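You operate a simulated robot arm through the tools that you are given. There is no shell and no other tool.

You are at the controls of a simulated robot arm. One attempt, no reset.

Task
Gauge cable block 3 and put it in the tray for its result.
Fine: free the jaw lock first; end with the jaw wide and locked again.

Only the result counts: the job must be done as asked and must still hold three seconds after the hand-in. Knocking over, shifting, dropping, spilling or breaking anything else fails it.

Robot
A 7-joint arm with a fingered hand, fixed in place. Base frame: the origin is on the floor under the middle of its stand, x ahead of it, y to its left, z up; the work surface is at about z = 800. Units: mm, rad, N and s.
It reaches about 1089 mm from its shoulder. Its first joint turns from -2.601 to 2.601 rad. Payload 3.5 kg.
The tool frame sits at the grasp point between the pads (the TCP): z along the fingers, y along the line on which they close. The tips reach 30 mm beyond it. The gripper opens to 104 mm; its body begins 35 mm behind the TCP. The gripper is a hand of 4 fingers: y runs from the thumb to the fingers, the wrist lies at [-15, -110, -186] in the tool frame, and closing takes about 1.5 s.
Orientation is that of the tool frame in the base frame, as [roll, pitch, yaw] about the fixed x, y, z axes, in that order (R = Rz(yaw) Ry(pitch) Rx(roll)). With the fingers straight down and the wrist toward the robot, the tool's x, y and z point along [0, 1, 0], [1, 0, 0] and [0, 0, -1] of the base frame.

Tools
- The arm moves only by the tool play_rows. Its argument "commands" is a list of rows, each a list of 6 numbers: the shift along the base's x, y, z in units of 250 mm (1.0 is 250 mm), then the turn, a rotation vector about the base's x, y, z in units of 90 degrees (1.0 is 90 degrees). In form: [[tx, ty, tz, ax, ay, az], ...]. A call has 1 to 20 rows; each row is the pose to reach, as a shift and turn from the pose commanded when the call began. "claw" is the finger opening in mm, from 0 to 104, set as the call begins (left out, the last holds). A call with a number of a shift or a turn outside -1 to 1 is refused whole. A row lasts 0.2 s, in which the tool goes at most 50 mm and 0.15 rad; a call with a longer step from one row to the next is refused whole, and so is a gripper value outside its range. Where a pose cannot be reached the arm comes as near as it can. A force on the tool above 40 N (or 10 N above the force at the start of the call, whichever is more), or a blocked arm, ends the call early, and 0.2 s more pass. The fingers move at their own pace (about 45 mm/s each) and stop on an object; they squeeze with about 31 N. The grip force told is the motor's: it shows also when the fingers shut on nothing. Time passes only in rows, and 0.2 s behind the last, so rows that repeat a pose let the fingers close. The reply holds the time, the measured pose of the TCP, the force on the tool along the base axes, the opening and the grip force, in the units named above and with some noise, with the torque about the TCP (base axes, N m) and any sound that the robot's microphone picked up.
- Cameras (640 x 400 px; columns grow to the right, rows downward): "scene" is fixed at [219, -499.6, 1390.5]; the picture's right is [0.38, -0.92, 0.00], its down [-0.76, -0.32, -0.56] and it looks along [0.52, 0.22, -0.83] (base axes); focal length 214 px, centre (320, 200). "wrist" rides on the gripper at [61, -92, -130] in the tool frame; the picture's right is [-0.81, 0.28, -0.52], its down [-0.53, -0.71, 0.46] and it looks along [-0.24, 0.64, 0.72] (tool axes); focal length 275 px, centre (320, 200). There is no depth. A picture from a camera that has moved, and an enlarged one, comes with that camera's place and axes in the base frame and with its lens.
- camera(camera): a new picture of that camera. No time passes.
- lift_body(by): slides the trunk up (or, below 0, down) by that many mm; the arm rides with it, the base frame stays. It gives what a move gives, with no picture.
- curl_fingers(index, middle, ring, thumb_bend, thumb_turn): sets how far each is bent, from 0 (flat) to 1 (curled in); at 0.3 the hand is open as for a grip, at 0.7 the pads meet at the TCP. One left out holds its place. A second passes; each finger stops where it meets its share of the squeeze, and holds until it gets a number again. A gripper value or a shape takes the hand back. It gives what a move gives, with no picture; readings hold the bend of each and the force on the fingers (four entries, about 0 where the hand has none), thumb and palm. thumb_turn goes from beside the hand (0) to across from the fingers (1), as for a grip.
- hand_shape(shape): the hand has 4 fingers and takes this shape, open, in about a second: jaw (thumb against the fingers, like two jaws); tri (thumb and two fingers); tip (a fingertip pinch); poke (one finger out to press); point (the index stretched); flat (the hand flat); cup (the hand cupped); fist (a fist). The gripper value then closes the fingers along that shape, each until it touches; the sizes above hold for jaw. It gives what a move gives, with no picture.
- enlarge(camera, box): a new picture of the part [left, top, right, bottom] of that camera's present view, enlarged. No time passes.
- close_job(): hands the job in; it is judged then, once.

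Places have to be worked out from the pictures, the camera data and where the tool is seen. Open the gripper and draw the arm clear of the work before you hand the job in, unless the task says otherwise.

The tools are called after ">>>" as name(argument=value, ...) on one line, values as JSON. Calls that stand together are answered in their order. play_rows: Moves the arm, as the interface text tells. Its arguments: {"type":"object","properties":{"commands":{"type":"array","items":{"type":"array","items":{"type":"number"}}},"claw":{"type":"number"}},"required":["commands"]} The other tools are called the same way: lift_body (by) moves the trunk up or down; hand_shape (shape) gives the hand a shape; curl_fingers (index, middle, ring, thumb_bend, thumb_turn) moves the fingers one by one; camera (camera) takes a picture; enlarge (camera, box) takes an enlarged picture of a part of a camera's view; close_job () hands the job in.

At the start:

```text
time: 0.0
tool_pos: [598.1, -188.1, 1110.1]
tool_rot: [3.14, 0.0, 1.57]
contact_force: [-0.2, 0.2, 0.7]
moment: [0.0, 0.04, -0.03]
opening: 103.6
grasp_force: 0.0
shape: jaw
bend: [0.3, 0.3, 0.3, 0.3, 0.98]
finger forces: [0.1, 0.0, 0.0, 0.0, 0.0, 0.0]
trunk travel left (down, up): [-450.0, 260.0]
```

scene: 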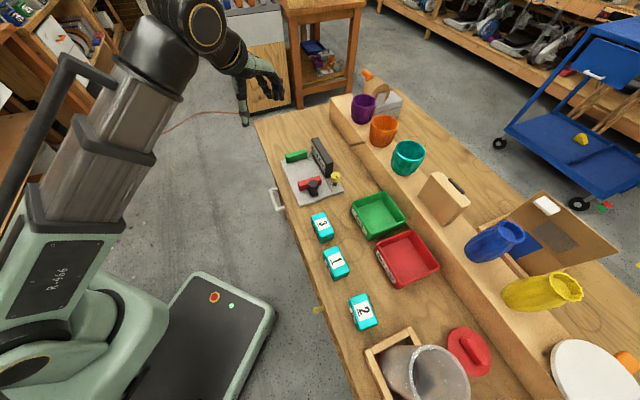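
wrist: 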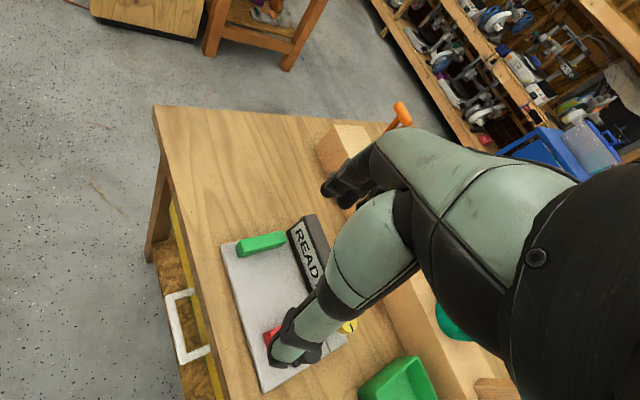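

I start by looking closely at the gauge station and the blocks in the scene view before moving anything.

>>> enlarge(camera="scene", box=[260, 120, 380, 220])

>>> enlarge(camera="scene", box=[290, 170, 450, 340])

>>> enlarge(camera="wrist", box=[200, 180, 440, 400])

```text
4.00 times, centred on (320, 170) of scene
camera zoom: at [219.0, -499.6, 1390.5], right [0.38, -0.92, 0.0], down [-0.76, -0.32, -0.56], along [0.52, 0.22, -0.83], focal length 858 px, centre (320, 320)
```

zoom: 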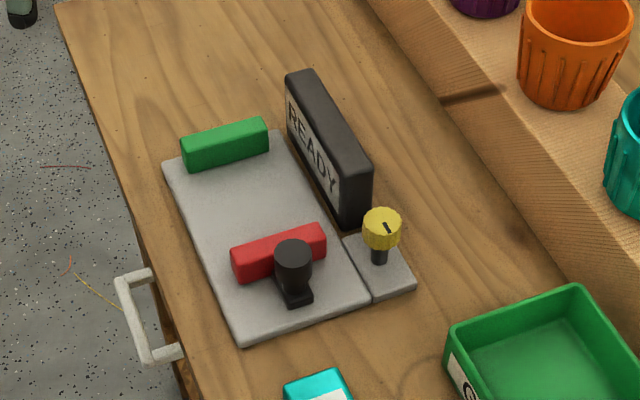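

```text
2.35 times, centred on (370, 255) of scene
camera zoom: at [219.0, -499.6, 1390.5], right [0.38, -0.92, 0.0], down [-0.76, -0.32, -0.56], along [0.52, 0.22, -0.83], focal length 505 px, centre (202, 71)
```

zoom: 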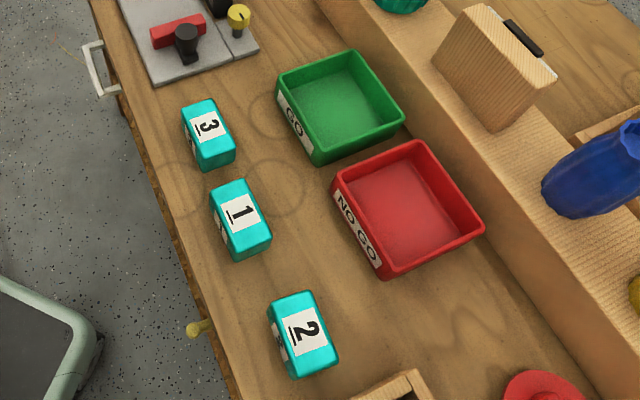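

```text
1.82 times, centred on (320, 290) of wrist
camera zoom: at [505.8, -125.3, 1240.4], right [0.28, -0.81, 0.52], down [-0.71, -0.53, -0.46], along [0.64, -0.24, -0.72], focal length 500 px, centre (320, 36)
```

zoom: 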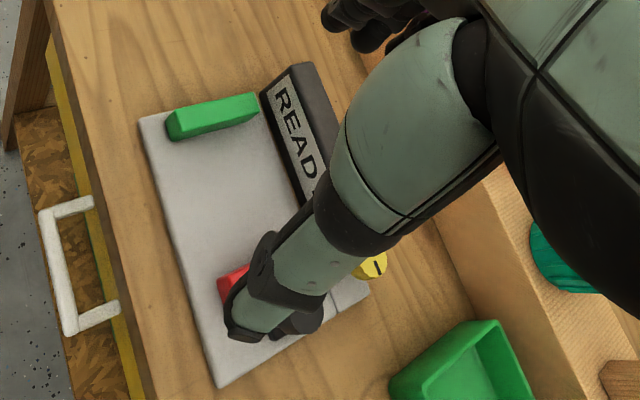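

The gauge plate seems turned about 45° in the base frame: a green fixed jaw, a red sliding jaw with a black handle, and a yellow knob that is probably the lock. I'll enlarge each part further.

>>> enlarge(camera="scene", box=[295, 160, 350, 200])

>>> enlarge(camera="scene", box=[275, 135, 345, 180])

>>> enlarge(camera="scene", box=[295, 200, 355, 245])

>>> enlarge(camera="scene", box=[345, 185, 445, 295])

```text
10.00 times, centred on (322, 180) of scene
camera zoom: at [219.0, -499.6, 1390.5], right [0.38, -0.92, 0.0], down [-0.76, -0.32, -0.56], along [0.52, 0.22, -0.83], focal length 2145 px, centre (295, 400)
```

zoom: 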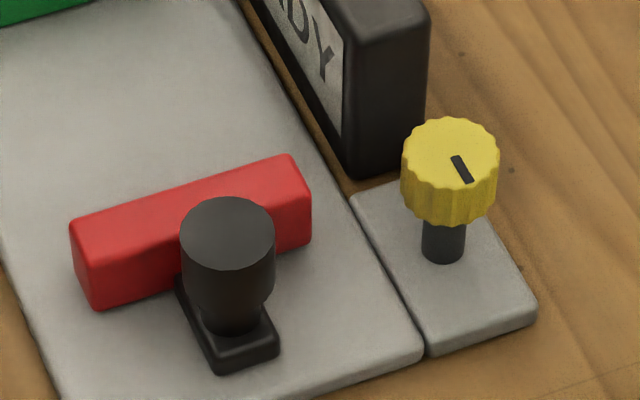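

```text
8.89 times, centred on (310, 158) of scene
camera zoom: at [219.0, -499.6, 1390.5], right [0.38, -0.92, 0.0], down [-0.76, -0.32, -0.56], along [0.52, 0.22, -0.83], focal length 1906 px, centre (409, 578)
```

zoom: 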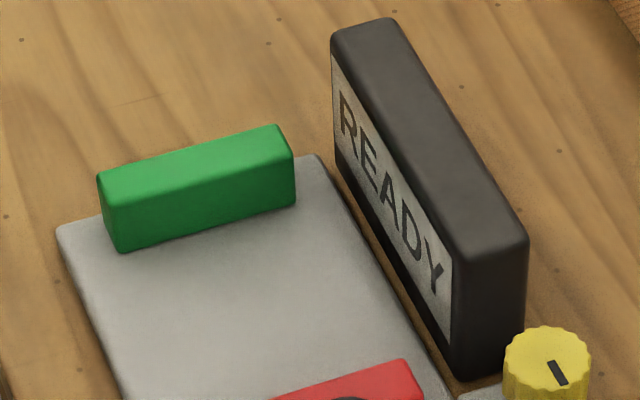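

```text
8.89 times, centred on (325, 222) of scene
camera zoom: at [219.0, -499.6, 1390.5], right [0.38, -0.92, 0.0], down [-0.76, -0.32, -0.56], along [0.52, 0.22, -0.83], focal length 1906 px, centre (276, 0)
```

zoom: 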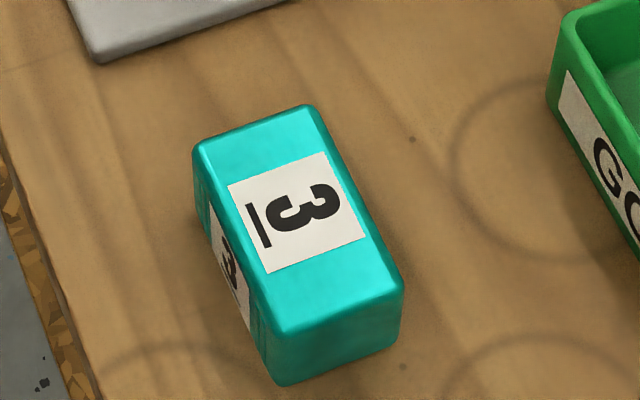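

```text
3.64 times, centred on (395, 240) of scene
camera zoom: at [219.0, -499.6, 1390.5], right [0.38, -0.92, 0.0], down [-0.76, -0.32, -0.56], along [0.52, 0.22, -0.83], focal length 780 px, centre (47, 54)
```

zoom: 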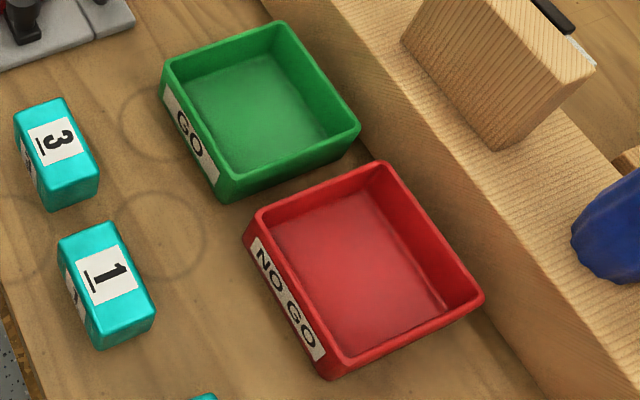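

Estimates so far: plate axis s=(0.71,0.71) runs from the red jaw to the green one, the knob top is near (660,-371,860), the handle top near (596,-320,865), and block 3 is centred near (490,-394), about 70x42x38. I'll look at the hand itself to learn its shape.

>>> enlarge(camera="scene", box=[170, 20, 310, 140])

>>> enlarge(camera="scene", box=[230, 60, 430, 260])

```text
3.33 times, centred on (240, 80) of scene
camera zoom: at [219.0, -499.6, 1390.5], right [0.38, -0.92, 0.0], down [-0.76, -0.32, -0.56], along [0.52, 0.22, -0.83], focal length 715 px, centre (587, 600)
```

zoom: 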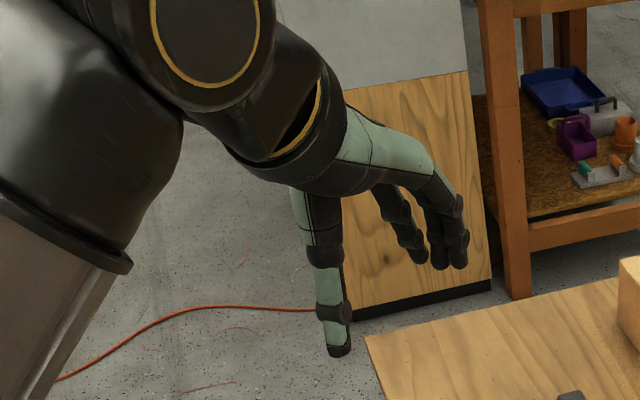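

```text
2.00 times, centred on (330, 160) of scene
camera zoom: at [219.0, -499.6, 1390.5], right [0.38, -0.92, 0.0], down [-0.76, -0.32, -0.56], along [0.52, 0.22, -0.83], focal length 429 px, centre (300, 280)
```

zoom: 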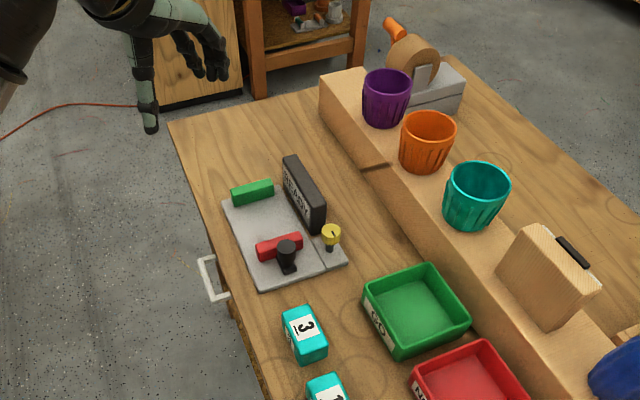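

The hand has a horizontal palm with the thumb and three fingers hanging down. I'll turn it −45° so its closing line lies along n=(0.71,−0.71), bring it above the gauge at a safe height, and then see how it lines up.

>>> play_rows(commands=[[0.01, -0.1, -0.06, 0, 0, -0.083], [0.02, -0.2, -0.13, 0, 0, -0.167], [0.03, -0.3, -0.2, 0, 0, -0.25], [0.04, -0.4, -0.27, 0, 0, -0.333], [0.05, -0.5, -0.34, 0, 0, -0.417], [0.06, -0.6, -0.4, 0, 0, -0.5], [0.06, -0.6, -0.4, 0, 0, -0.5]], claw=104)

>>> camera(camera="wrist")

>>> enlarge(camera="scene", box=[230, 60, 430, 260])

```text
time: 1.6
tool_pos: [612.8, -337.8, 1010.2]
tool_rot: [-3.14, 0.0, 0.783]
contact_force: [-0.4, 0.5, 0.8]
moment: [-0.01, 0.04, -0.01]
opening: 103.5
grasp_force: 0.0
shape: jaw
bend: [0.3, 0.3, 0.3, 0.3, 0.98]
finger forces: [0.1, 0.0, 0.0, 0.1, 0.0, 0.0]
trunk travel left (down, up): [-450.0, 260.0]
```

```text
taken
camera wrist: at [590.1, -228.5, 1140.9], right [-0.38, -0.77, 0.52], down [-0.88, 0.13, -0.46], along [0.28, -0.63, -0.72], focal length 275 px, centre (320, 200)
```

wrist: 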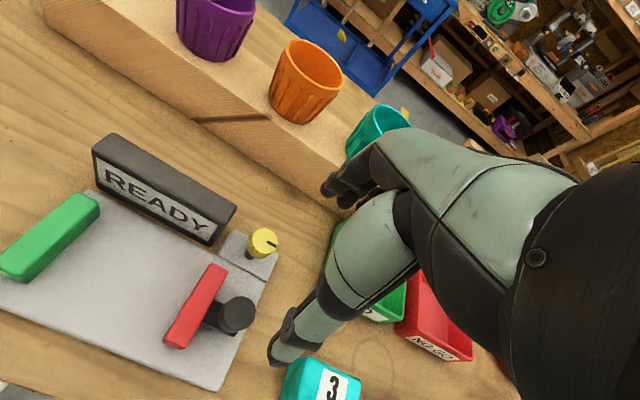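

```text
2.00 times, centred on (330, 160) of scene
camera zoom: at [219.0, -499.6, 1390.5], right [0.38, -0.92, 0.0], down [-0.76, -0.32, -0.56], along [0.52, 0.22, -0.83], focal length 429 px, centre (300, 280)
```

zoom: 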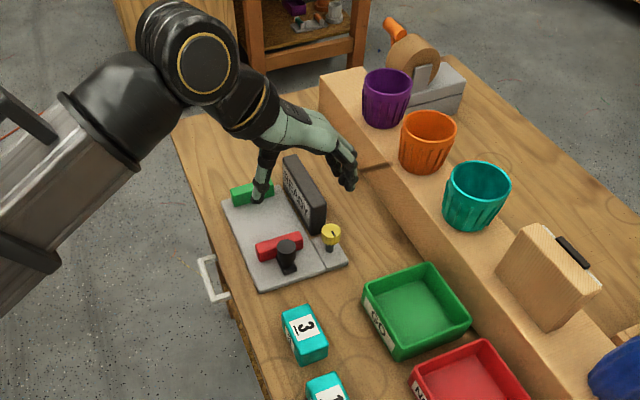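

The wrist camera now looks over the gauge at an angle, which gives me a second view to triangulate from. I'll enlarge the knob, the handle and the block.

>>> enlarge(camera="wrist", box=[150, 200, 310, 320])

>>> enlarge(camera="wrist", box=[0, 120, 280, 400])

>>> enlarge(camera="scene", box=[260, 100, 340, 160])

```text
3.33 times, centred on (230, 260) of wrist
camera zoom: at [590.1, -228.5, 1140.9], right [-0.38, -0.77, 0.52], down [-0.88, 0.13, -0.46], along [0.28, -0.63, -0.72], focal length 918 px, centre (620, 0)
```

zoom: 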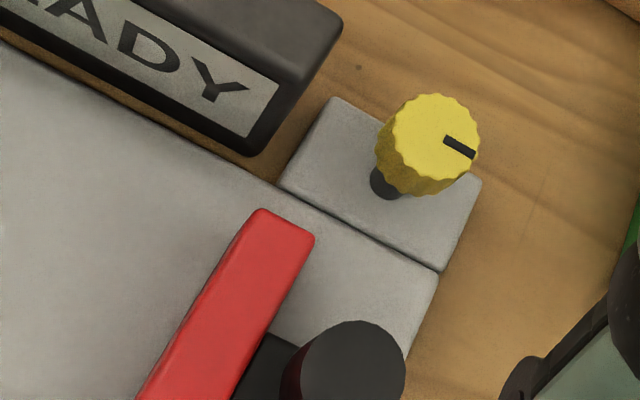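

```text
1.43 times, centred on (140, 260) of wrist
camera zoom: at [590.1, -228.5, 1140.9], right [-0.38, -0.77, 0.52], down [-0.88, 0.13, -0.46], along [0.28, -0.63, -0.72], focal length 393 px, centre (577, 114)
```

zoom: 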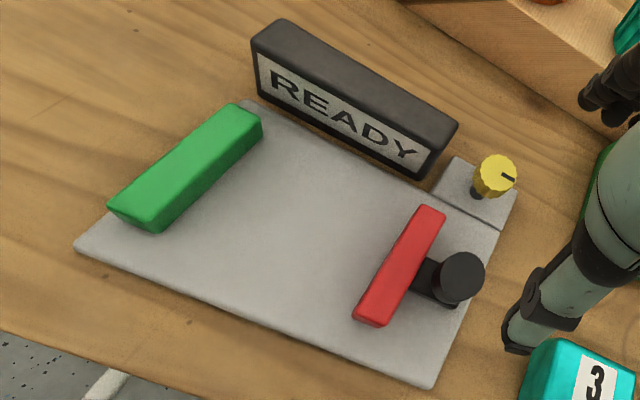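

```text
6.67 times, centred on (300, 130) of scene
camera zoom: at [219.0, -499.6, 1390.5], right [0.38, -0.92, 0.0], down [-0.76, -0.32, -0.56], along [0.52, 0.22, -0.83], focal length 1430 px, centre (453, 667)
```

zoom: 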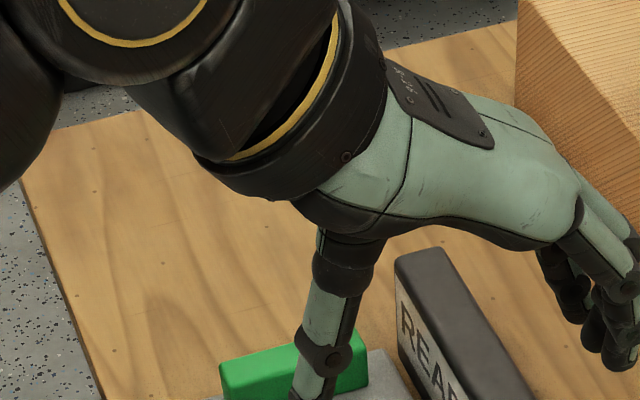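

Both views agree: knob axis at about s=205, n=728 (x≈660, y≈−370, top z≈860), handle at about s=197, n=650, and jaw gap from s≈244 to about 360. Before I go near the knob I'll try the tri shape in free air to see its footprint.

>>> hand_shape(shape="tri")

>>> camera(camera="wrist")

>>> enlarge(camera="scene", box=[260, 100, 360, 180])

```text
time: 2.5
tool_pos: [612.3, -336.5, 1010.6]
tool_rot: [3.14, 0.0, 0.786]
contact_force: [0.1, 0.2, 0.3]
moment: [0.0, 0.03, 0.02]
opening: 103.5
grasp_force: 0.0
shape: tri
bend: [0.3, 0.3, 0.99, 0.3, 0.98]
finger forces: [0.0, 0.0, 0.1, 0.0, 0.0, 0.0]
trunk travel left (down, up): [-450.0, 260.0]
```

```text
taken
camera wrist: at [589.9, -228.2, 1141.1], right [-0.38, -0.77, 0.52], down [-0.88, 0.13, -0.46], along [0.28, -0.63, -0.72], focal length 275 px, centre (320, 200)
```

wrist: 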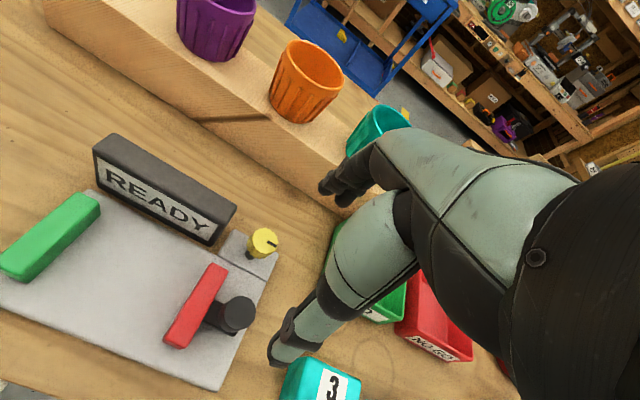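

```text
5.00 times, centred on (310, 140) of scene
camera zoom: at [219.0, -499.6, 1390.5], right [0.38, -0.92, 0.0], down [-0.76, -0.32, -0.56], along [0.52, 0.22, -0.83], focal length 1072 px, centre (370, 500)
```

zoom: 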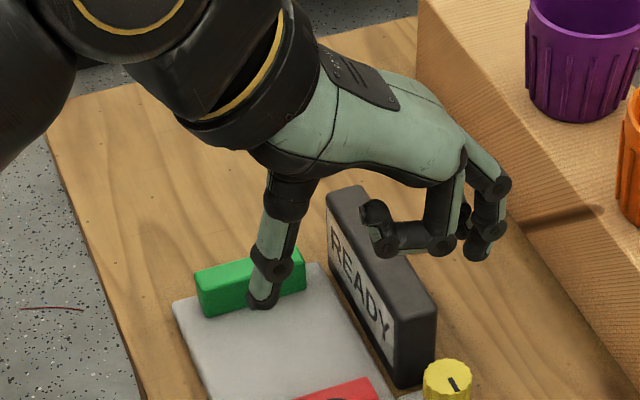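

Tri curls the ring finger under the palm on the −s side, leaving the thumb against the index and middle fingers. I'll compare it with the tip pinch.

>>> hand_shape(shape="tip")

>>> enlarge(camera="scene", box=[260, 100, 360, 180])

```text
time: 3.4
tool_pos: [611.9, -337.2, 1010.3]
tool_rot: [3.142, 0.0, 0.786]
contact_force: [0.3, -0.3, -0.3]
moment: [-0.01, 0.02, 0.02]
opening: 104.0
grasp_force: 0.1
shape: tip
bend: [0.3, 0.98, 0.99, 0.3, 0.98]
finger forces: [0.0, 0.0, 0.1, 0.0, 0.0, 0.1]
trunk travel left (down, up): [-450.0, 260.0]
```

```text
5.00 times, centred on (310, 140) of scene
camera zoom: at [219.0, -499.6, 1390.5], right [0.38, -0.92, 0.0], down [-0.76, -0.32, -0.56], along [0.52, 0.22, -0.83], focal length 1072 px, centre (370, 500)
```

zoom: 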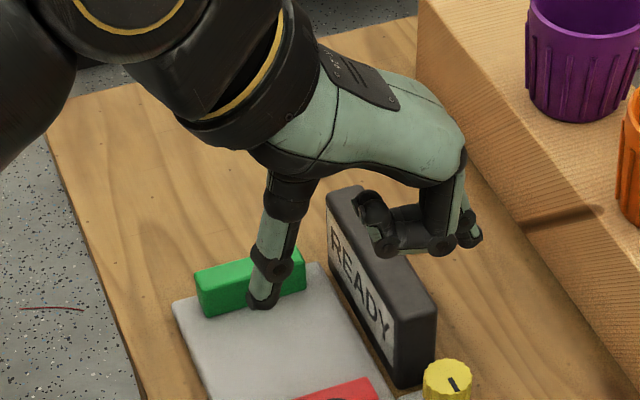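

The jaw shape has the thumb straight opposite the middle finger, and a limited opening keeps it compact. I'll go back to jaw at 50 mm and move above the knob, turned about −30° so I have room to twist either way without touching the display.

>>> hand_shape(shape="jaw")

>>> play_rows(commands=[[0.04, -0.03, -0.06, 0, 0, -0.067], [0.08, -0.055, -0.12, 0, 0, -0.133], [0.12, -0.08, -0.18, 0, 0, -0.2], [0.16, -0.107, -0.24, 0, 0, -0.267], [0.192, -0.133, -0.3, 0, 0, -0.333], [0.192, -0.133, -0.3, 0, 0, -0.333], [0.192, -0.133, -0.3, 0, 0, -0.333]], claw=50)

>>> camera(camera="wrist")

>>> enlarge(camera="scene", box=[270, 110, 390, 210])

```text
time: 4.3
tool_pos: [611.5, -336.6, 1010.3]
tool_rot: [3.141, 0.0, 0.786]
contact_force: [0.2, 0.2, 0.5]
moment: [-0.03, -0.01, 0.0]
opening: 103.8
grasp_force: 0.0
shape: jaw
bend: [0.3, 0.3, 0.3, 0.3, 0.98]
finger forces: [0.1, 0.0, 0.1, 0.0, 0.0, 0.0]
trunk travel left (down, up): [-450.0, 260.0]
```

```text
time: 5.9
tool_pos: [661.8, -370.7, 934.5]
tool_rot: [-3.14, 0.0, 0.262]
contact_force: [1.7, 0.0, 0.3]
moment: [-0.03, -0.02, 0.01]
opening: 50.6
grasp_force: 0.1
shape: jaw
bend: [0.74, 0.45, 0.42, 0.7, 1.0]
finger forces: [0.0, 0.1, 0.0, 0.1, 0.1, 0.0]
trunk travel left (down, up): [-450.0, 260.0]
```

```text
taken
camera wrist: at [695.5, -265.2, 1065.8], right [-0.71, -0.48, 0.52], down [-0.7, 0.55, -0.46], along [-0.07, -0.69, -0.72], focal length 275 px, centre (320, 200)
```

wrist: 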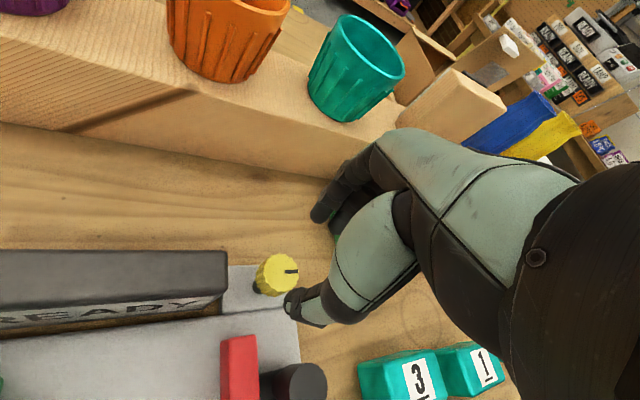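

```text
4.00 times, centred on (330, 160) of scene
camera zoom: at [219.0, -499.6, 1390.5], right [0.38, -0.92, 0.0], down [-0.76, -0.32, -0.56], along [0.52, 0.22, -0.83], focal length 858 px, centre (280, 360)
```

zoom: 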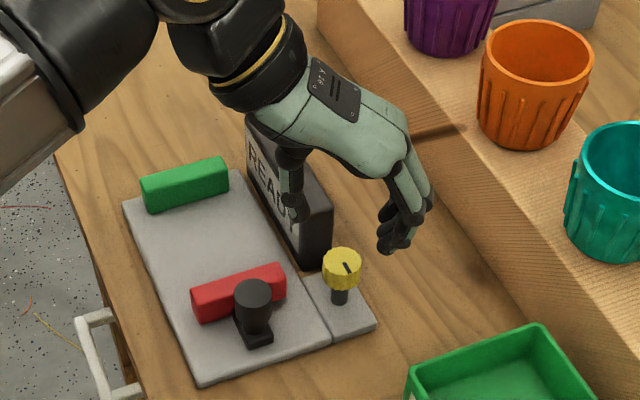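

I'll check the finger positions closely, because the bends differ from finger to finger.

>>> enlarge(camera="scene", box=[320, 135, 380, 180])

>>> enlarge(camera="wrist", box=[220, 130, 420, 350])

>>> play_rows(commands=[[0, 0, 0, 0, 0, 0], [0, 0, 0, 0, 0, 0], [0, 0, 0, 0, 0, 0]])

```text
8.89 times, centred on (350, 158) of scene
camera zoom: at [219.0, -499.6, 1390.5], right [0.38, -0.92, 0.0], down [-0.76, -0.32, -0.56], along [0.52, 0.22, -0.83], focal length 1906 px, centre (53, 578)
```

zoom: 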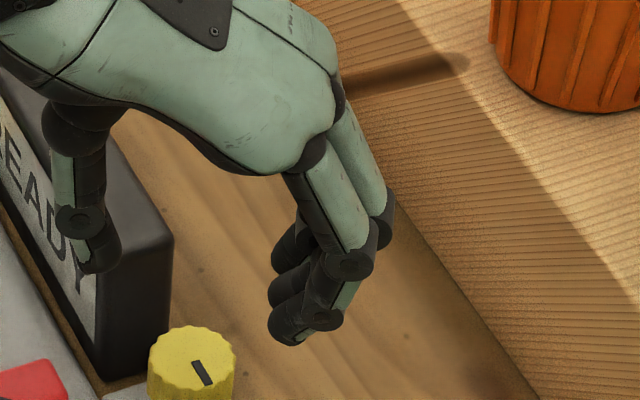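

```text
1.82 times, centred on (320, 240) of wrist
camera zoom: at [695.5, -265.2, 1065.8], right [-0.71, -0.48, 0.52], down [-0.7, 0.55, -0.46], along [-0.07, -0.69, -0.72], focal length 500 px, centre (320, 127)
```

zoom: 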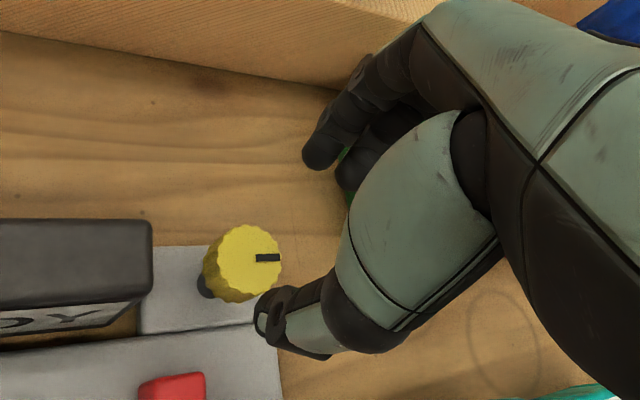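

```text
time: 6.7
tool_pos: [659.8, -370.3, 936.1]
tool_rot: [3.141, -0.001, 0.263]
contact_force: [0.3, 0.7, 1.1]
moment: [-0.01, 0.01, -0.05]
opening: 50.5
grasp_force: 0.0
shape: jaw
bend: [0.74, 0.45, 0.42, 0.7, 1.0]
finger forces: [0.0, 0.0, 0.1, 0.0, 0.1, 0.0]
trunk travel left (down, up): [-450.0, 260.0]
```

The thumb (s≈217, n≈697) and the fingers (s≈180, n≈751) straddle the knob axis as planned, clear of the display and the red jaw. I'll lower to a TCP height of about 870 so the fingertips are level with the knob.

>>> play_rows(commands=[[0, 0, -0.07, 0, 0, 0], [0, 0, -0.14, 0, 0, 0], [0, 0, -0.21, 0, 0, 0], [0, 0, -0.26, 0, 0, 0], [0, 0, -0.26, 0, 0, 0]])

>>> enlarge(camera="scene", box=[300, 145, 370, 200])

>>> enlarge(camera="wrist", box=[180, 130, 420, 350])

```text
time: 7.9
tool_pos: [661.9, -370.2, 869.6]
tool_rot: [-3.141, 0.001, 0.265]
contact_force: [-0.5, -0.2, 0.1]
moment: [0.0, -0.01, -0.03]
opening: 50.3
grasp_force: 0.1
shape: jaw
bend: [0.74, 0.45, 0.42, 0.7, 1.0]
finger forces: [0.0, 0.0, 0.0, 0.0, 0.0, 0.0]
trunk travel left (down, up): [-450.0, 260.0]
```

```text
7.27 times, centred on (335, 172) of scene
camera zoom: at [219.0, -499.6, 1390.5], right [0.38, -0.92, 0.0], down [-0.76, -0.32, -0.56], along [0.52, 0.22, -0.83], focal length 1560 px, centre (211, 400)
```

zoom: 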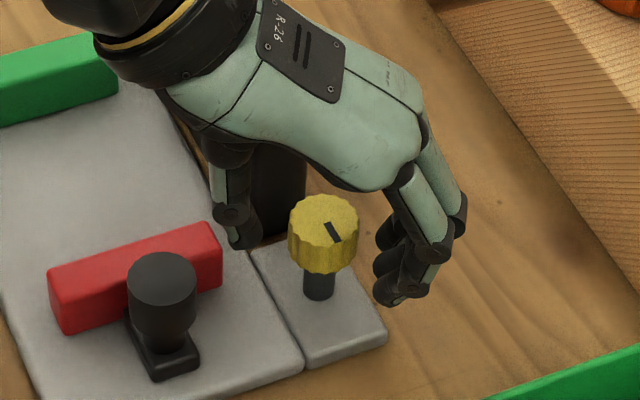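

```text
1.82 times, centred on (300, 240) of wrist
camera zoom: at [696.1, -264.9, 1000.4], right [-0.71, -0.48, 0.52], down [-0.7, 0.55, -0.46], along [-0.07, -0.69, -0.72], focal length 500 px, centre (356, 127)
```

zoom: 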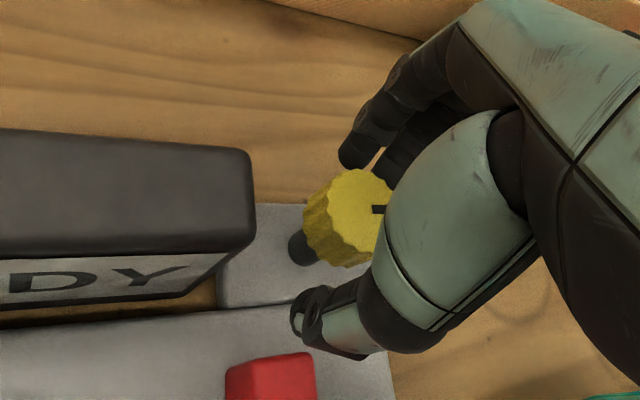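

The knob sits midway between the thumb and the middle finger in both views. I'll close gently on it in stages.

>>> play_rows(commands=[[0, 0, 0, 0, 0, 0], [0, 0, 0, 0, 0, 0], [0, 0, 0, 0, 0, 0], [0, 0, 0, 0, 0, 0], [0, 0, 0, 0, 0, 0]], claw=22)

>>> enlarge(camera="scene", box=[300, 145, 370, 200])

>>> enlarge(camera="wrist", box=[180, 130, 420, 350])

```text
time: 9.1
tool_pos: [661.1, -369.6, 870.0]
tool_rot: [3.14, 0.0, 0.263]
contact_force: [-1.2, 3.3, -3.1]
moment: [0.03, 0.02, -0.01]
opening: 23.8
grasp_force: 31.0
shape: jaw
bend: [0.73, 0.57, 0.62, 0.75, 1.0]
finger forces: [16.3, 8.2, 0.1, 0.0, 27.3, 0.1]
trunk travel left (down, up): [-450.0, 260.0]
```

```text
7.27 times, centred on (335, 172) of scene
camera zoom: at [219.0, -499.6, 1390.5], right [0.38, -0.92, 0.0], down [-0.76, -0.32, -0.56], along [0.52, 0.22, -0.83], focal length 1560 px, centre (211, 400)
```

zoom: 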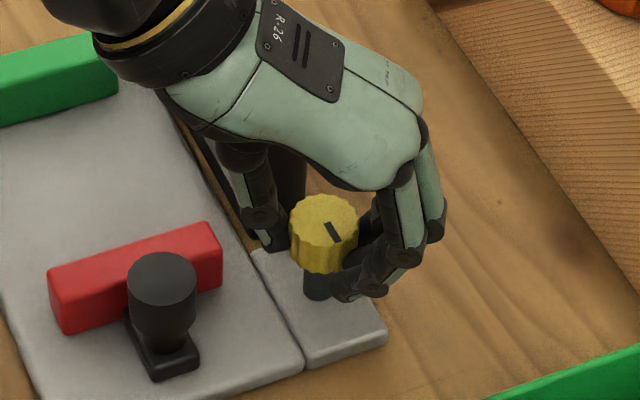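

```text
1.82 times, centred on (300, 240) of wrist
camera zoom: at [696.1, -264.7, 1000.5], right [-0.71, -0.48, 0.52], down [-0.7, 0.55, -0.45], along [-0.07, -0.69, -0.72], focal length 500 px, centre (356, 127)
```

zoom: 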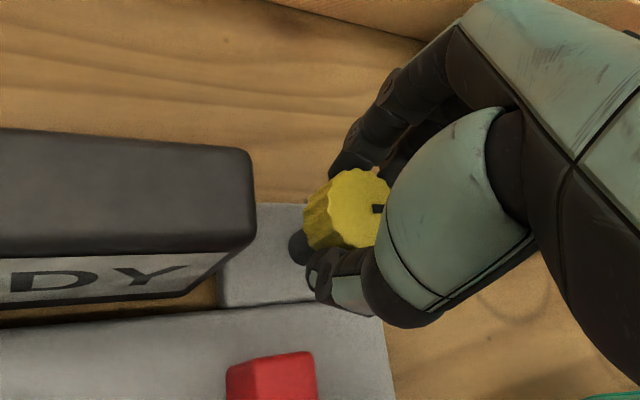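

The knob is gripped (index 16 N, middle 8 N, thumb 27 N). I'll try a small clockwise turn of about 14° and read the torque.

>>> play_rows(commands=[[0, 0, 0, 0, 0, -0.04], [0, 0, 0, 0, 0, -0.08], [0, 0, 0, 0, 0, -0.12], [0, 0, 0, 0, 0, -0.16], [0, 0, 0, 0, 0, -0.16]])

>>> enlarge(camera="scene", box=[310, 155, 360, 195])

```text
time: 10.3
tool_pos: [661.9, -370.7, 870.4]
tool_rot: [3.141, 0.0, 0.013]
contact_force: [9.6, 5.4, -2.7]
moment: [0.09, -0.26, 0.22]
opening: 23.4
grasp_force: 31.1
shape: jaw
bend: [0.74, 0.57, 0.62, 0.74, 1.0]
finger forces: [20.3, 7.5, 0.1, 0.1, 30.2, 0.0]
trunk travel left (down, up): [-450.0, 260.0]
```

```text
10.00 times, centred on (335, 175) of scene
camera zoom: at [219.0, -499.6, 1390.5], right [0.38, -0.92, 0.0], down [-0.76, -0.32, -0.56], along [0.52, 0.22, -0.83], focal length 2145 px, centre (170, 450)
```

zoom: 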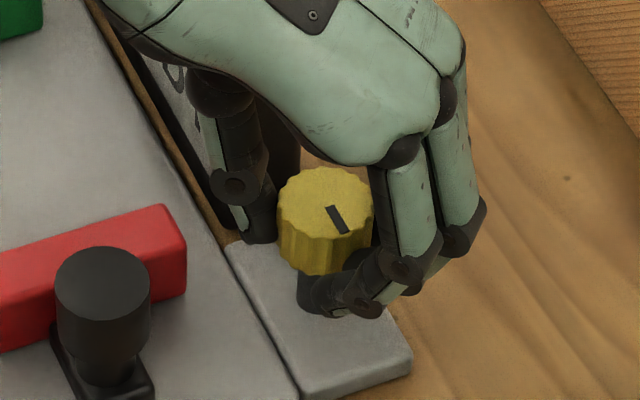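

The mark hasn't moved and a 0.22 N·m reaction built up, so clockwise looks blocked. I'll reverse and try counter-clockwise past the starting angle.

>>> play_rows(commands=[[0, 0, 0, 0, 0, 0.05], [0, 0, 0, 0, 0, 0.1], [0, 0, 0, 0, 0, 0.15], [0, 0, 0, 0, 0, 0.2], [0, 0, 0, 0, 0, 0.25], [0, 0, 0, 0, 0, 0.3], [0, 0, 0, 0, 0, 0.3]])

>>> enlarge(camera="scene", box=[310, 155, 360, 195])

```text
time: 11.9
tool_pos: [660.1, -370.7, 870.8]
tool_rot: [-3.141, 0.001, 0.482]
contact_force: [-3.1, 4.0, -2.8]
moment: [0.05, 0.05, -0.04]
opening: 23.1
grasp_force: 31.5
shape: jaw
bend: [0.73, 0.58, 0.62, 0.74, 1.0]
finger forces: [18.6, 10.0, 0.0, 0.0, 30.4, 0.0]
trunk travel left (down, up): [-450.0, 260.0]
```

```text
10.00 times, centred on (335, 175) of scene
camera zoom: at [219.0, -499.6, 1390.5], right [0.38, -0.92, 0.0], down [-0.76, -0.32, -0.56], along [0.52, 0.22, -0.83], focal length 2145 px, centre (170, 450)
```

zoom: 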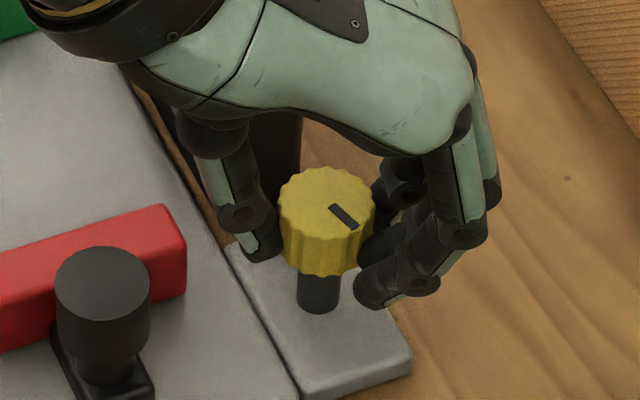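

Counter-clockwise works: the mark has turned roughly 19° with very little torque. I'll keep going counter-clockwise.

>>> play_rows(commands=[[0, 0, 0, 0, 0, 0.05], [0, 0, 0, 0, 0, 0.1], [0, 0, 0, 0, 0, 0.15], [0, 0, 0, 0, 0, 0.2], [0, 0, 0, 0, 0, 0.25], [0, 0, 0, 0, 0, 0.28], [0, 0, 0, 0, 0, 0.28]])

>>> enlarge(camera="scene", box=[310, 155, 360, 195])

>>> camera(camera="wrist")

```text
time: 13.5
tool_pos: [661.1, -369.7, 869.0]
tool_rot: [3.141, -0.001, 0.923]
contact_force: [-6.5, -0.9, -5.0]
moment: [-0.06, 0.09, -0.02]
opening: 23.1
grasp_force: 31.2
shape: jaw
bend: [0.73, 0.58, 0.62, 0.74, 1.0]
finger forces: [17.4, 11.7, 0.0, 0.0, 30.4, 0.1]
trunk travel left (down, up): [-450.0, 260.0]
```

```text
10.00 times, centred on (335, 175) of scene
camera zoom: at [219.0, -499.6, 1390.5], right [0.38, -0.92, 0.0], down [-0.76, -0.32, -0.56], along [0.52, 0.22, -0.83], focal length 2145 px, centre (170, 450)
```

zoom: 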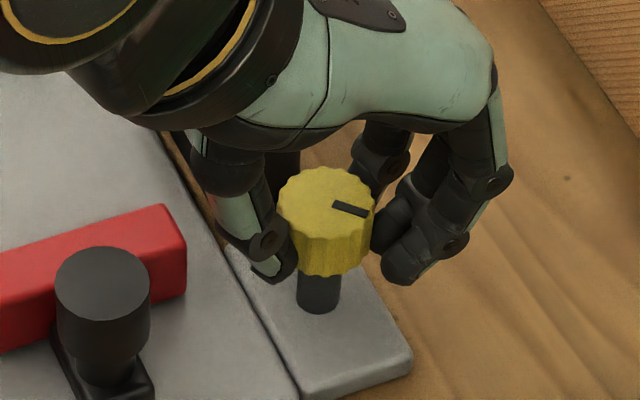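

```text
taken
camera wrist: at [624.0, -265.6, 1000.7], right [-0.27, -0.81, 0.52], down [-0.89, 0.01, -0.46], along [0.37, -0.58, -0.72], focal length 275 px, centre (320, 200)
```

wrist: 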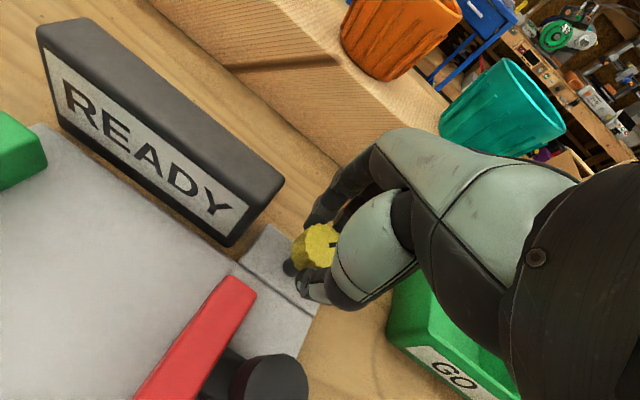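

About 51° of turn so far, and the mark needs roughly 39° more to point along n. To keep the index finger off the display I'll release, turn the hand back 45° and grip again.

>>> play_rows(commands=[[0, 0, 0, 0, 0, 0], [0, 0, 0, 0, 0, 0], [0, 0, 0, 0, 0, 0], [0, 0, 0, 0, 0, -0.08], [0, 0, 0, 0, 0, -0.16], [0, 0, 0, 0, 0, -0.24], [0, 0, 0, 0, 0, -0.32], [0, 0, 0, 0, 0, -0.4], [0, 0, 0, 0, 0, -0.48], [0, 0, 0, 0, 0, -0.5], [0, 0, 0, 0, 0, -0.5]], claw=50)

>>> enlarge(camera="scene", box=[310, 155, 360, 195])

```text
time: 15.9
tool_pos: [661.4, -369.1, 870.0]
tool_rot: [3.141, -0.001, 0.136]
contact_force: [-0.1, 0.0, -1.0]
moment: [-0.04, -0.01, -0.02]
opening: 49.8
grasp_force: 0.0
shape: jaw
bend: [0.74, 0.45, 0.42, 0.71, 1.0]
finger forces: [0.1, 0.1, 0.0, 0.1, 0.0, 0.0]
trunk travel left (down, up): [-450.0, 260.0]
```

```text
10.00 times, centred on (335, 175) of scene
camera zoom: at [219.0, -499.6, 1390.5], right [0.38, -0.92, 0.0], down [-0.76, -0.32, -0.56], along [0.52, 0.22, -0.83], focal length 2145 px, centre (170, 450)
```

zoom: 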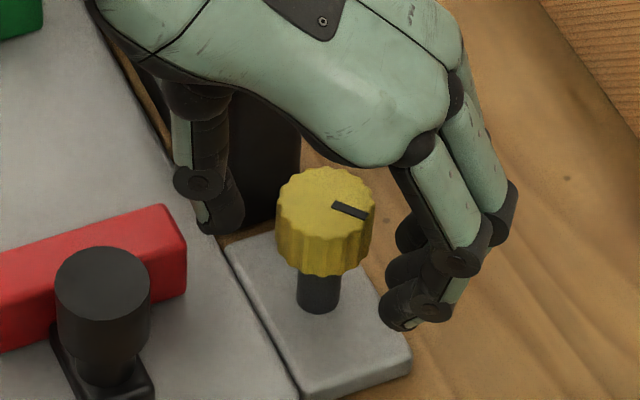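

The knob held its angle and the hand turned back cleanly. I'll close again and turn counter-clockwise about 40°.

>>> play_rows(commands=[[0, 0, 0, 0, 0, 0], [0, 0, 0, 0, 0, 0], [0, 0, 0, 0, 0, 0], [0, 0, 0, 0, 0, 0], [0, 0, 0, 0, 0, 0.05], [0, 0, 0, 0, 0, 0.1], [0, 0, 0, 0, 0, 0.15], [0, 0, 0, 0, 0, 0.2], [0, 0, 0, 0, 0, 0.25], [0, 0, 0, 0, 0, 0.3], [0, 0, 0, 0, 0, 0.35], [0, 0, 0, 0, 0, 0.4], [0, 0, 0, 0, 0, 0.42], [0, 0, 0, 0, 0, 0.42]], claw=20)

>>> enlarge(camera="scene", box=[310, 155, 360, 195])

>>> camera(camera="wrist")

```text
time: 18.9
tool_pos: [661.1, -371.0, 869.5]
tool_rot: [-3.141, -0.001, 0.797]
contact_force: [-6.7, 1.7, -6.5]
moment: [0.03, 0.14, -0.02]
opening: 23.3
grasp_force: 31.0
shape: jaw
bend: [0.73, 0.57, 0.62, 0.74, 1.0]
finger forces: [15.5, 9.0, 0.0, 0.1, 30.4, 0.0]
trunk travel left (down, up): [-450.0, 260.0]
```

```text
10.00 times, centred on (335, 175) of scene
camera zoom: at [219.0, -499.6, 1390.5], right [0.38, -0.92, 0.0], down [-0.76, -0.32, -0.56], along [0.52, 0.22, -0.83], focal length 2145 px, centre (170, 450)
```

zoom: 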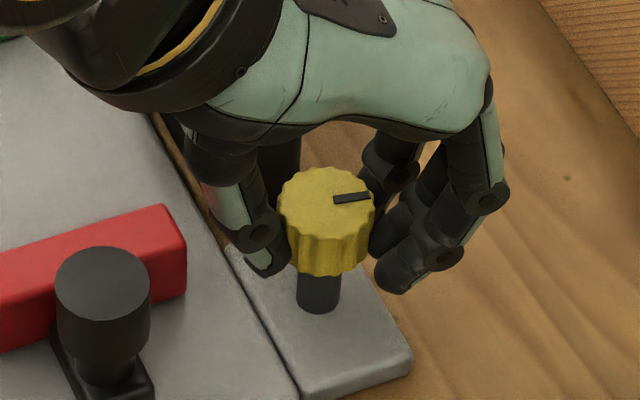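

```text
taken
camera wrist: at [637.4, -262.0, 1000.4], right [-0.37, -0.77, 0.52], down [-0.88, 0.12, -0.46], along [0.29, -0.62, -0.72], focal length 275 px, centre (320, 200)
```

wrist: 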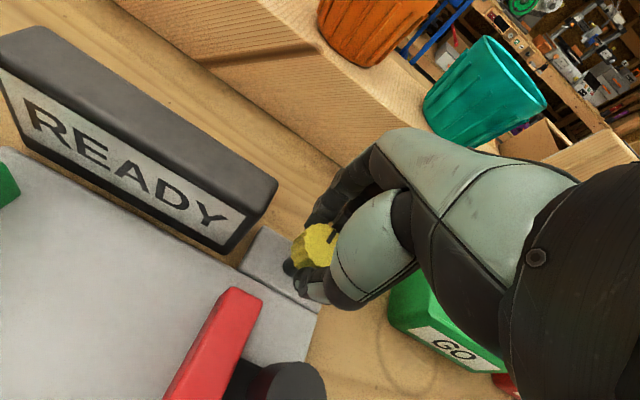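

The mark has turned about 76° and there is no end stop yet. I'll continue another 15° counter-clockwise and watch the torque.

>>> play_rows(commands=[[0, 0, 0, 0, 0, 0.04], [0, 0, 0, 0, 0, 0.08], [0, 0, 0, 0, 0, 0.12], [0, 0, 0, 0, 0, 0.16], [0, 0, 0, 0, 0, 0.16]])

>>> enlarge(camera="scene", box=[310, 155, 360, 195])

```text
time: 20.1
tool_pos: [660.3, -370.6, 869.5]
tool_rot: [-3.142, 0.0, 1.05]
contact_force: [-9.0, -2.1, -7.6]
moment: [-0.04, 0.19, -0.11]
opening: 23.2
grasp_force: 31.1
shape: jaw
bend: [0.73, 0.58, 0.62, 0.74, 1.0]
finger forces: [15.3, 9.1, 0.1, 0.0, 30.4, 0.0]
trunk travel left (down, up): [-450.0, 260.0]
```

```text
10.00 times, centred on (335, 175) of scene
camera zoom: at [219.0, -499.6, 1390.5], right [0.38, -0.92, 0.0], down [-0.76, -0.32, -0.56], along [0.52, 0.22, -0.83], focal length 2145 px, centre (170, 450)
```

zoom: 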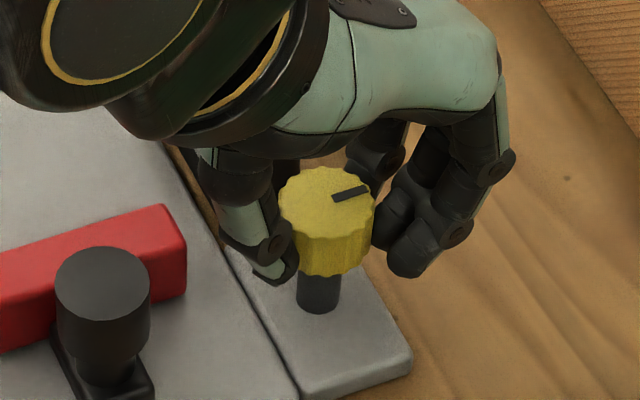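

The mark now points close to n, about 90° in total. I'll add a few more degrees to learn whether this is the end stop.

>>> play_rows(commands=[[0, 0, 0, 0, 0, 0.03], [0, 0, 0, 0, 0, 0.06], [0, 0, 0, 0, 0, 0.09], [0, 0, 0, 0, 0, 0.09]])

>>> enlarge(camera="scene", box=[310, 155, 360, 195])

>>> camera(camera="wrist")

```text
time: 21.1
tool_pos: [661.5, -372.0, 869.3]
tool_rot: [3.141, 0.0, 1.189]
contact_force: [-10.6, -9.8, -3.6]
moment: [-0.24, 0.24, -0.27]
opening: 23.2
grasp_force: 31.0
shape: jaw
bend: [0.73, 0.59, 0.62, 0.74, 1.0]
finger forces: [16.0, 10.8, 0.0, 0.0, 29.6, 0.0]
trunk travel left (down, up): [-450.0, 260.0]
```

```text
10.00 times, centred on (335, 175) of scene
camera zoom: at [219.0, -499.6, 1390.5], right [0.38, -0.92, 0.0], down [-0.76, -0.32, -0.56], along [0.52, 0.22, -0.83], focal length 2145 px, centre (170, 450)
```

zoom: 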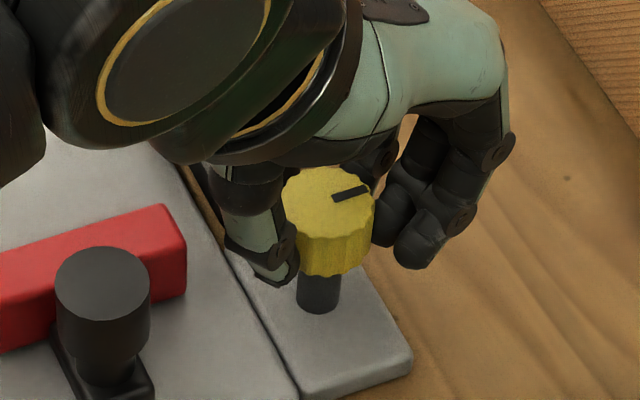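

```text
taken
camera wrist: at [597.6, -280.1, 1000.3], right [-0.05, -0.85, 0.52], down [-0.86, -0.23, -0.46], along [0.51, -0.47, -0.72], focal length 275 px, centre (320, 200)
```

wrist: 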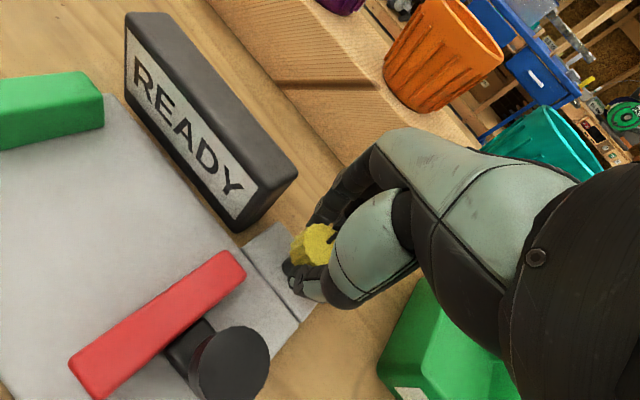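

The mark stayed put while the reaction rose to 0.27 N·m, so that is the end stop and the lock should be free. I'll open slightly, lift straight up off the knob, and check.

>>> play_rows(commands=[[0, 0, 0, 0, 0, 0], [0, 0, 0, 0, 0, 0], [0, 0, 0, 0, 0, 0], [0, 0, 0.06, 0, 0, 0], [0, 0, 0.14, 0, 0, 0], [0, 0, 0.24, 0, 0, 0], [0, 0, 0.34, 0, 0, 0], [0, 0, 0.34, 0, 0, 0]], claw=36)

>>> enlarge(camera="scene", box=[290, 140, 370, 200])

```text
time: 22.9
tool_pos: [661.6, -369.9, 954.7]
tool_rot: [3.141, 0.0, 1.19]
contact_force: [-1.3, 0.0, -0.2]
moment: [0.0, -0.02, 0.01]
opening: 35.8
grasp_force: 0.0
shape: jaw
bend: [0.74, 0.51, 0.49, 0.73, 1.0]
finger forces: [0.0, 0.0, 0.0, 0.0, 0.0, 0.1]
trunk travel left (down, up): [-450.0, 260.0]
```

```text
6.67 times, centred on (330, 170) of scene
camera zoom: at [219.0, -499.6, 1390.5], right [0.38, -0.92, 0.0], down [-0.76, -0.32, -0.56], along [0.52, 0.22, -0.83], focal length 1430 px, centre (253, 400)
```

zoom: 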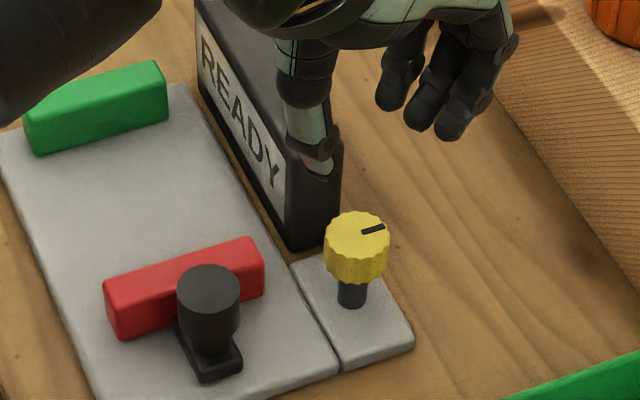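

The lock mark now points along n and nothing else has moved. Next I'll go above block 3 near (490,−394) with the closing line along n, to refine its position.

>>> play_rows(commands=[[-0.12, -0.015, 0.02, 0, 0, -0.045], [-0.25, -0.03, 0.02, 0, 0, -0.09], [-0.38, -0.045, 0.02, 0, 0, -0.135], [-0.51, -0.06, 0.02, 0, 0, -0.18], [-0.62, -0.08, 0.02, 0, 0, -0.225], [-0.686, -0.097, 0.02, 0, 0, -0.258], [-0.686, -0.097, 0.02, 0, 0, -0.258]], claw=75)

>>> camera(camera="wrist")

>>> enlarge(camera="scene", box=[280, 150, 380, 250])

```text
time: 24.5
tool_pos: [489.0, -393.5, 959.8]
tool_rot: [3.141, 0.0, 0.785]
contact_force: [0.7, -0.4, -1.1]
moment: [0.0, -0.02, 0.02]
opening: 74.8
grasp_force: 0.1
shape: jaw
bend: [0.27, 0.37, 0.34, 0.57, 0.99]
finger forces: [0.0, 0.1, 0.0, 0.0, 0.0, 0.0]
trunk travel left (down, up): [-450.0, 260.0]
```

```text
taken
camera wrist: at [467.9, -285.6, 1090.4], right [-0.38, -0.77, 0.52], down [-0.88, 0.13, -0.46], along [0.28, -0.63, -0.72], focal length 275 px, centre (320, 200)
```

wrist: 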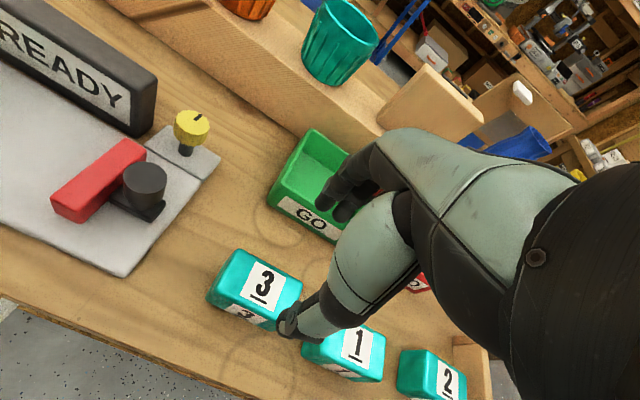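

```text
4.00 times, centred on (330, 200) of scene
camera zoom: at [219.0, -499.6, 1390.5], right [0.38, -0.92, 0.0], down [-0.76, -0.32, -0.56], along [0.52, 0.22, -0.83], focal length 858 px, centre (280, 200)
```

zoom: 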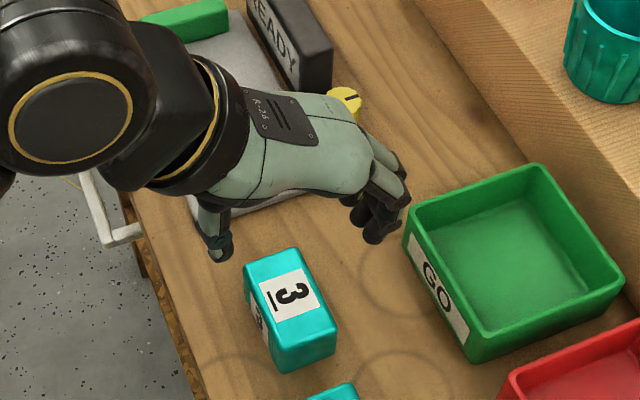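

I'll enlarge the wrist view of block 3 to triangulate its corners.

>>> enlarge(camera="wrist", box=[195, 235, 335, 345])

>>> enlarge(camera="scene", box=[295, 200, 355, 245])

```text
3.64 times, centred on (265, 290) of wrist
camera zoom: at [467.9, -285.6, 1090.4], right [-0.38, -0.77, 0.52], down [-0.88, 0.13, -0.46], along [0.28, -0.63, -0.72], focal length 1001 px, centre (520, -127)
```

zoom: 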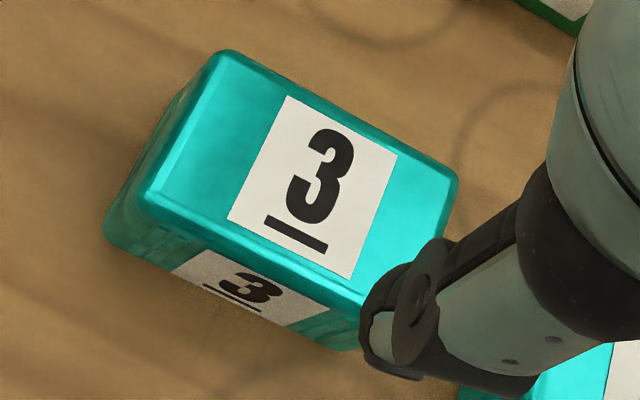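

```text
8.89 times, centred on (325, 222) of scene
camera zoom: at [219.0, -499.6, 1390.5], right [0.38, -0.92, 0.0], down [-0.76, -0.32, -0.56], along [0.52, 0.22, -0.83], focal length 1906 px, centre (276, 0)
```

zoom: 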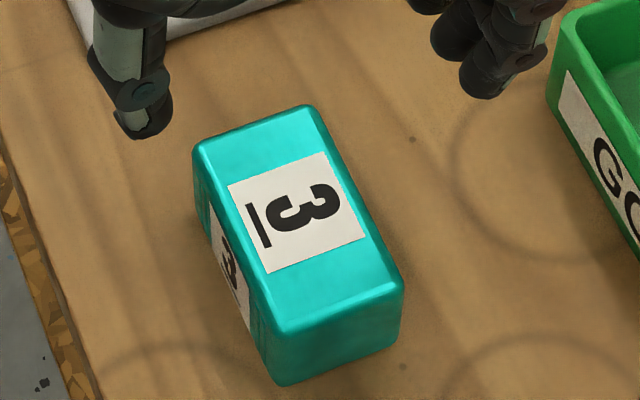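

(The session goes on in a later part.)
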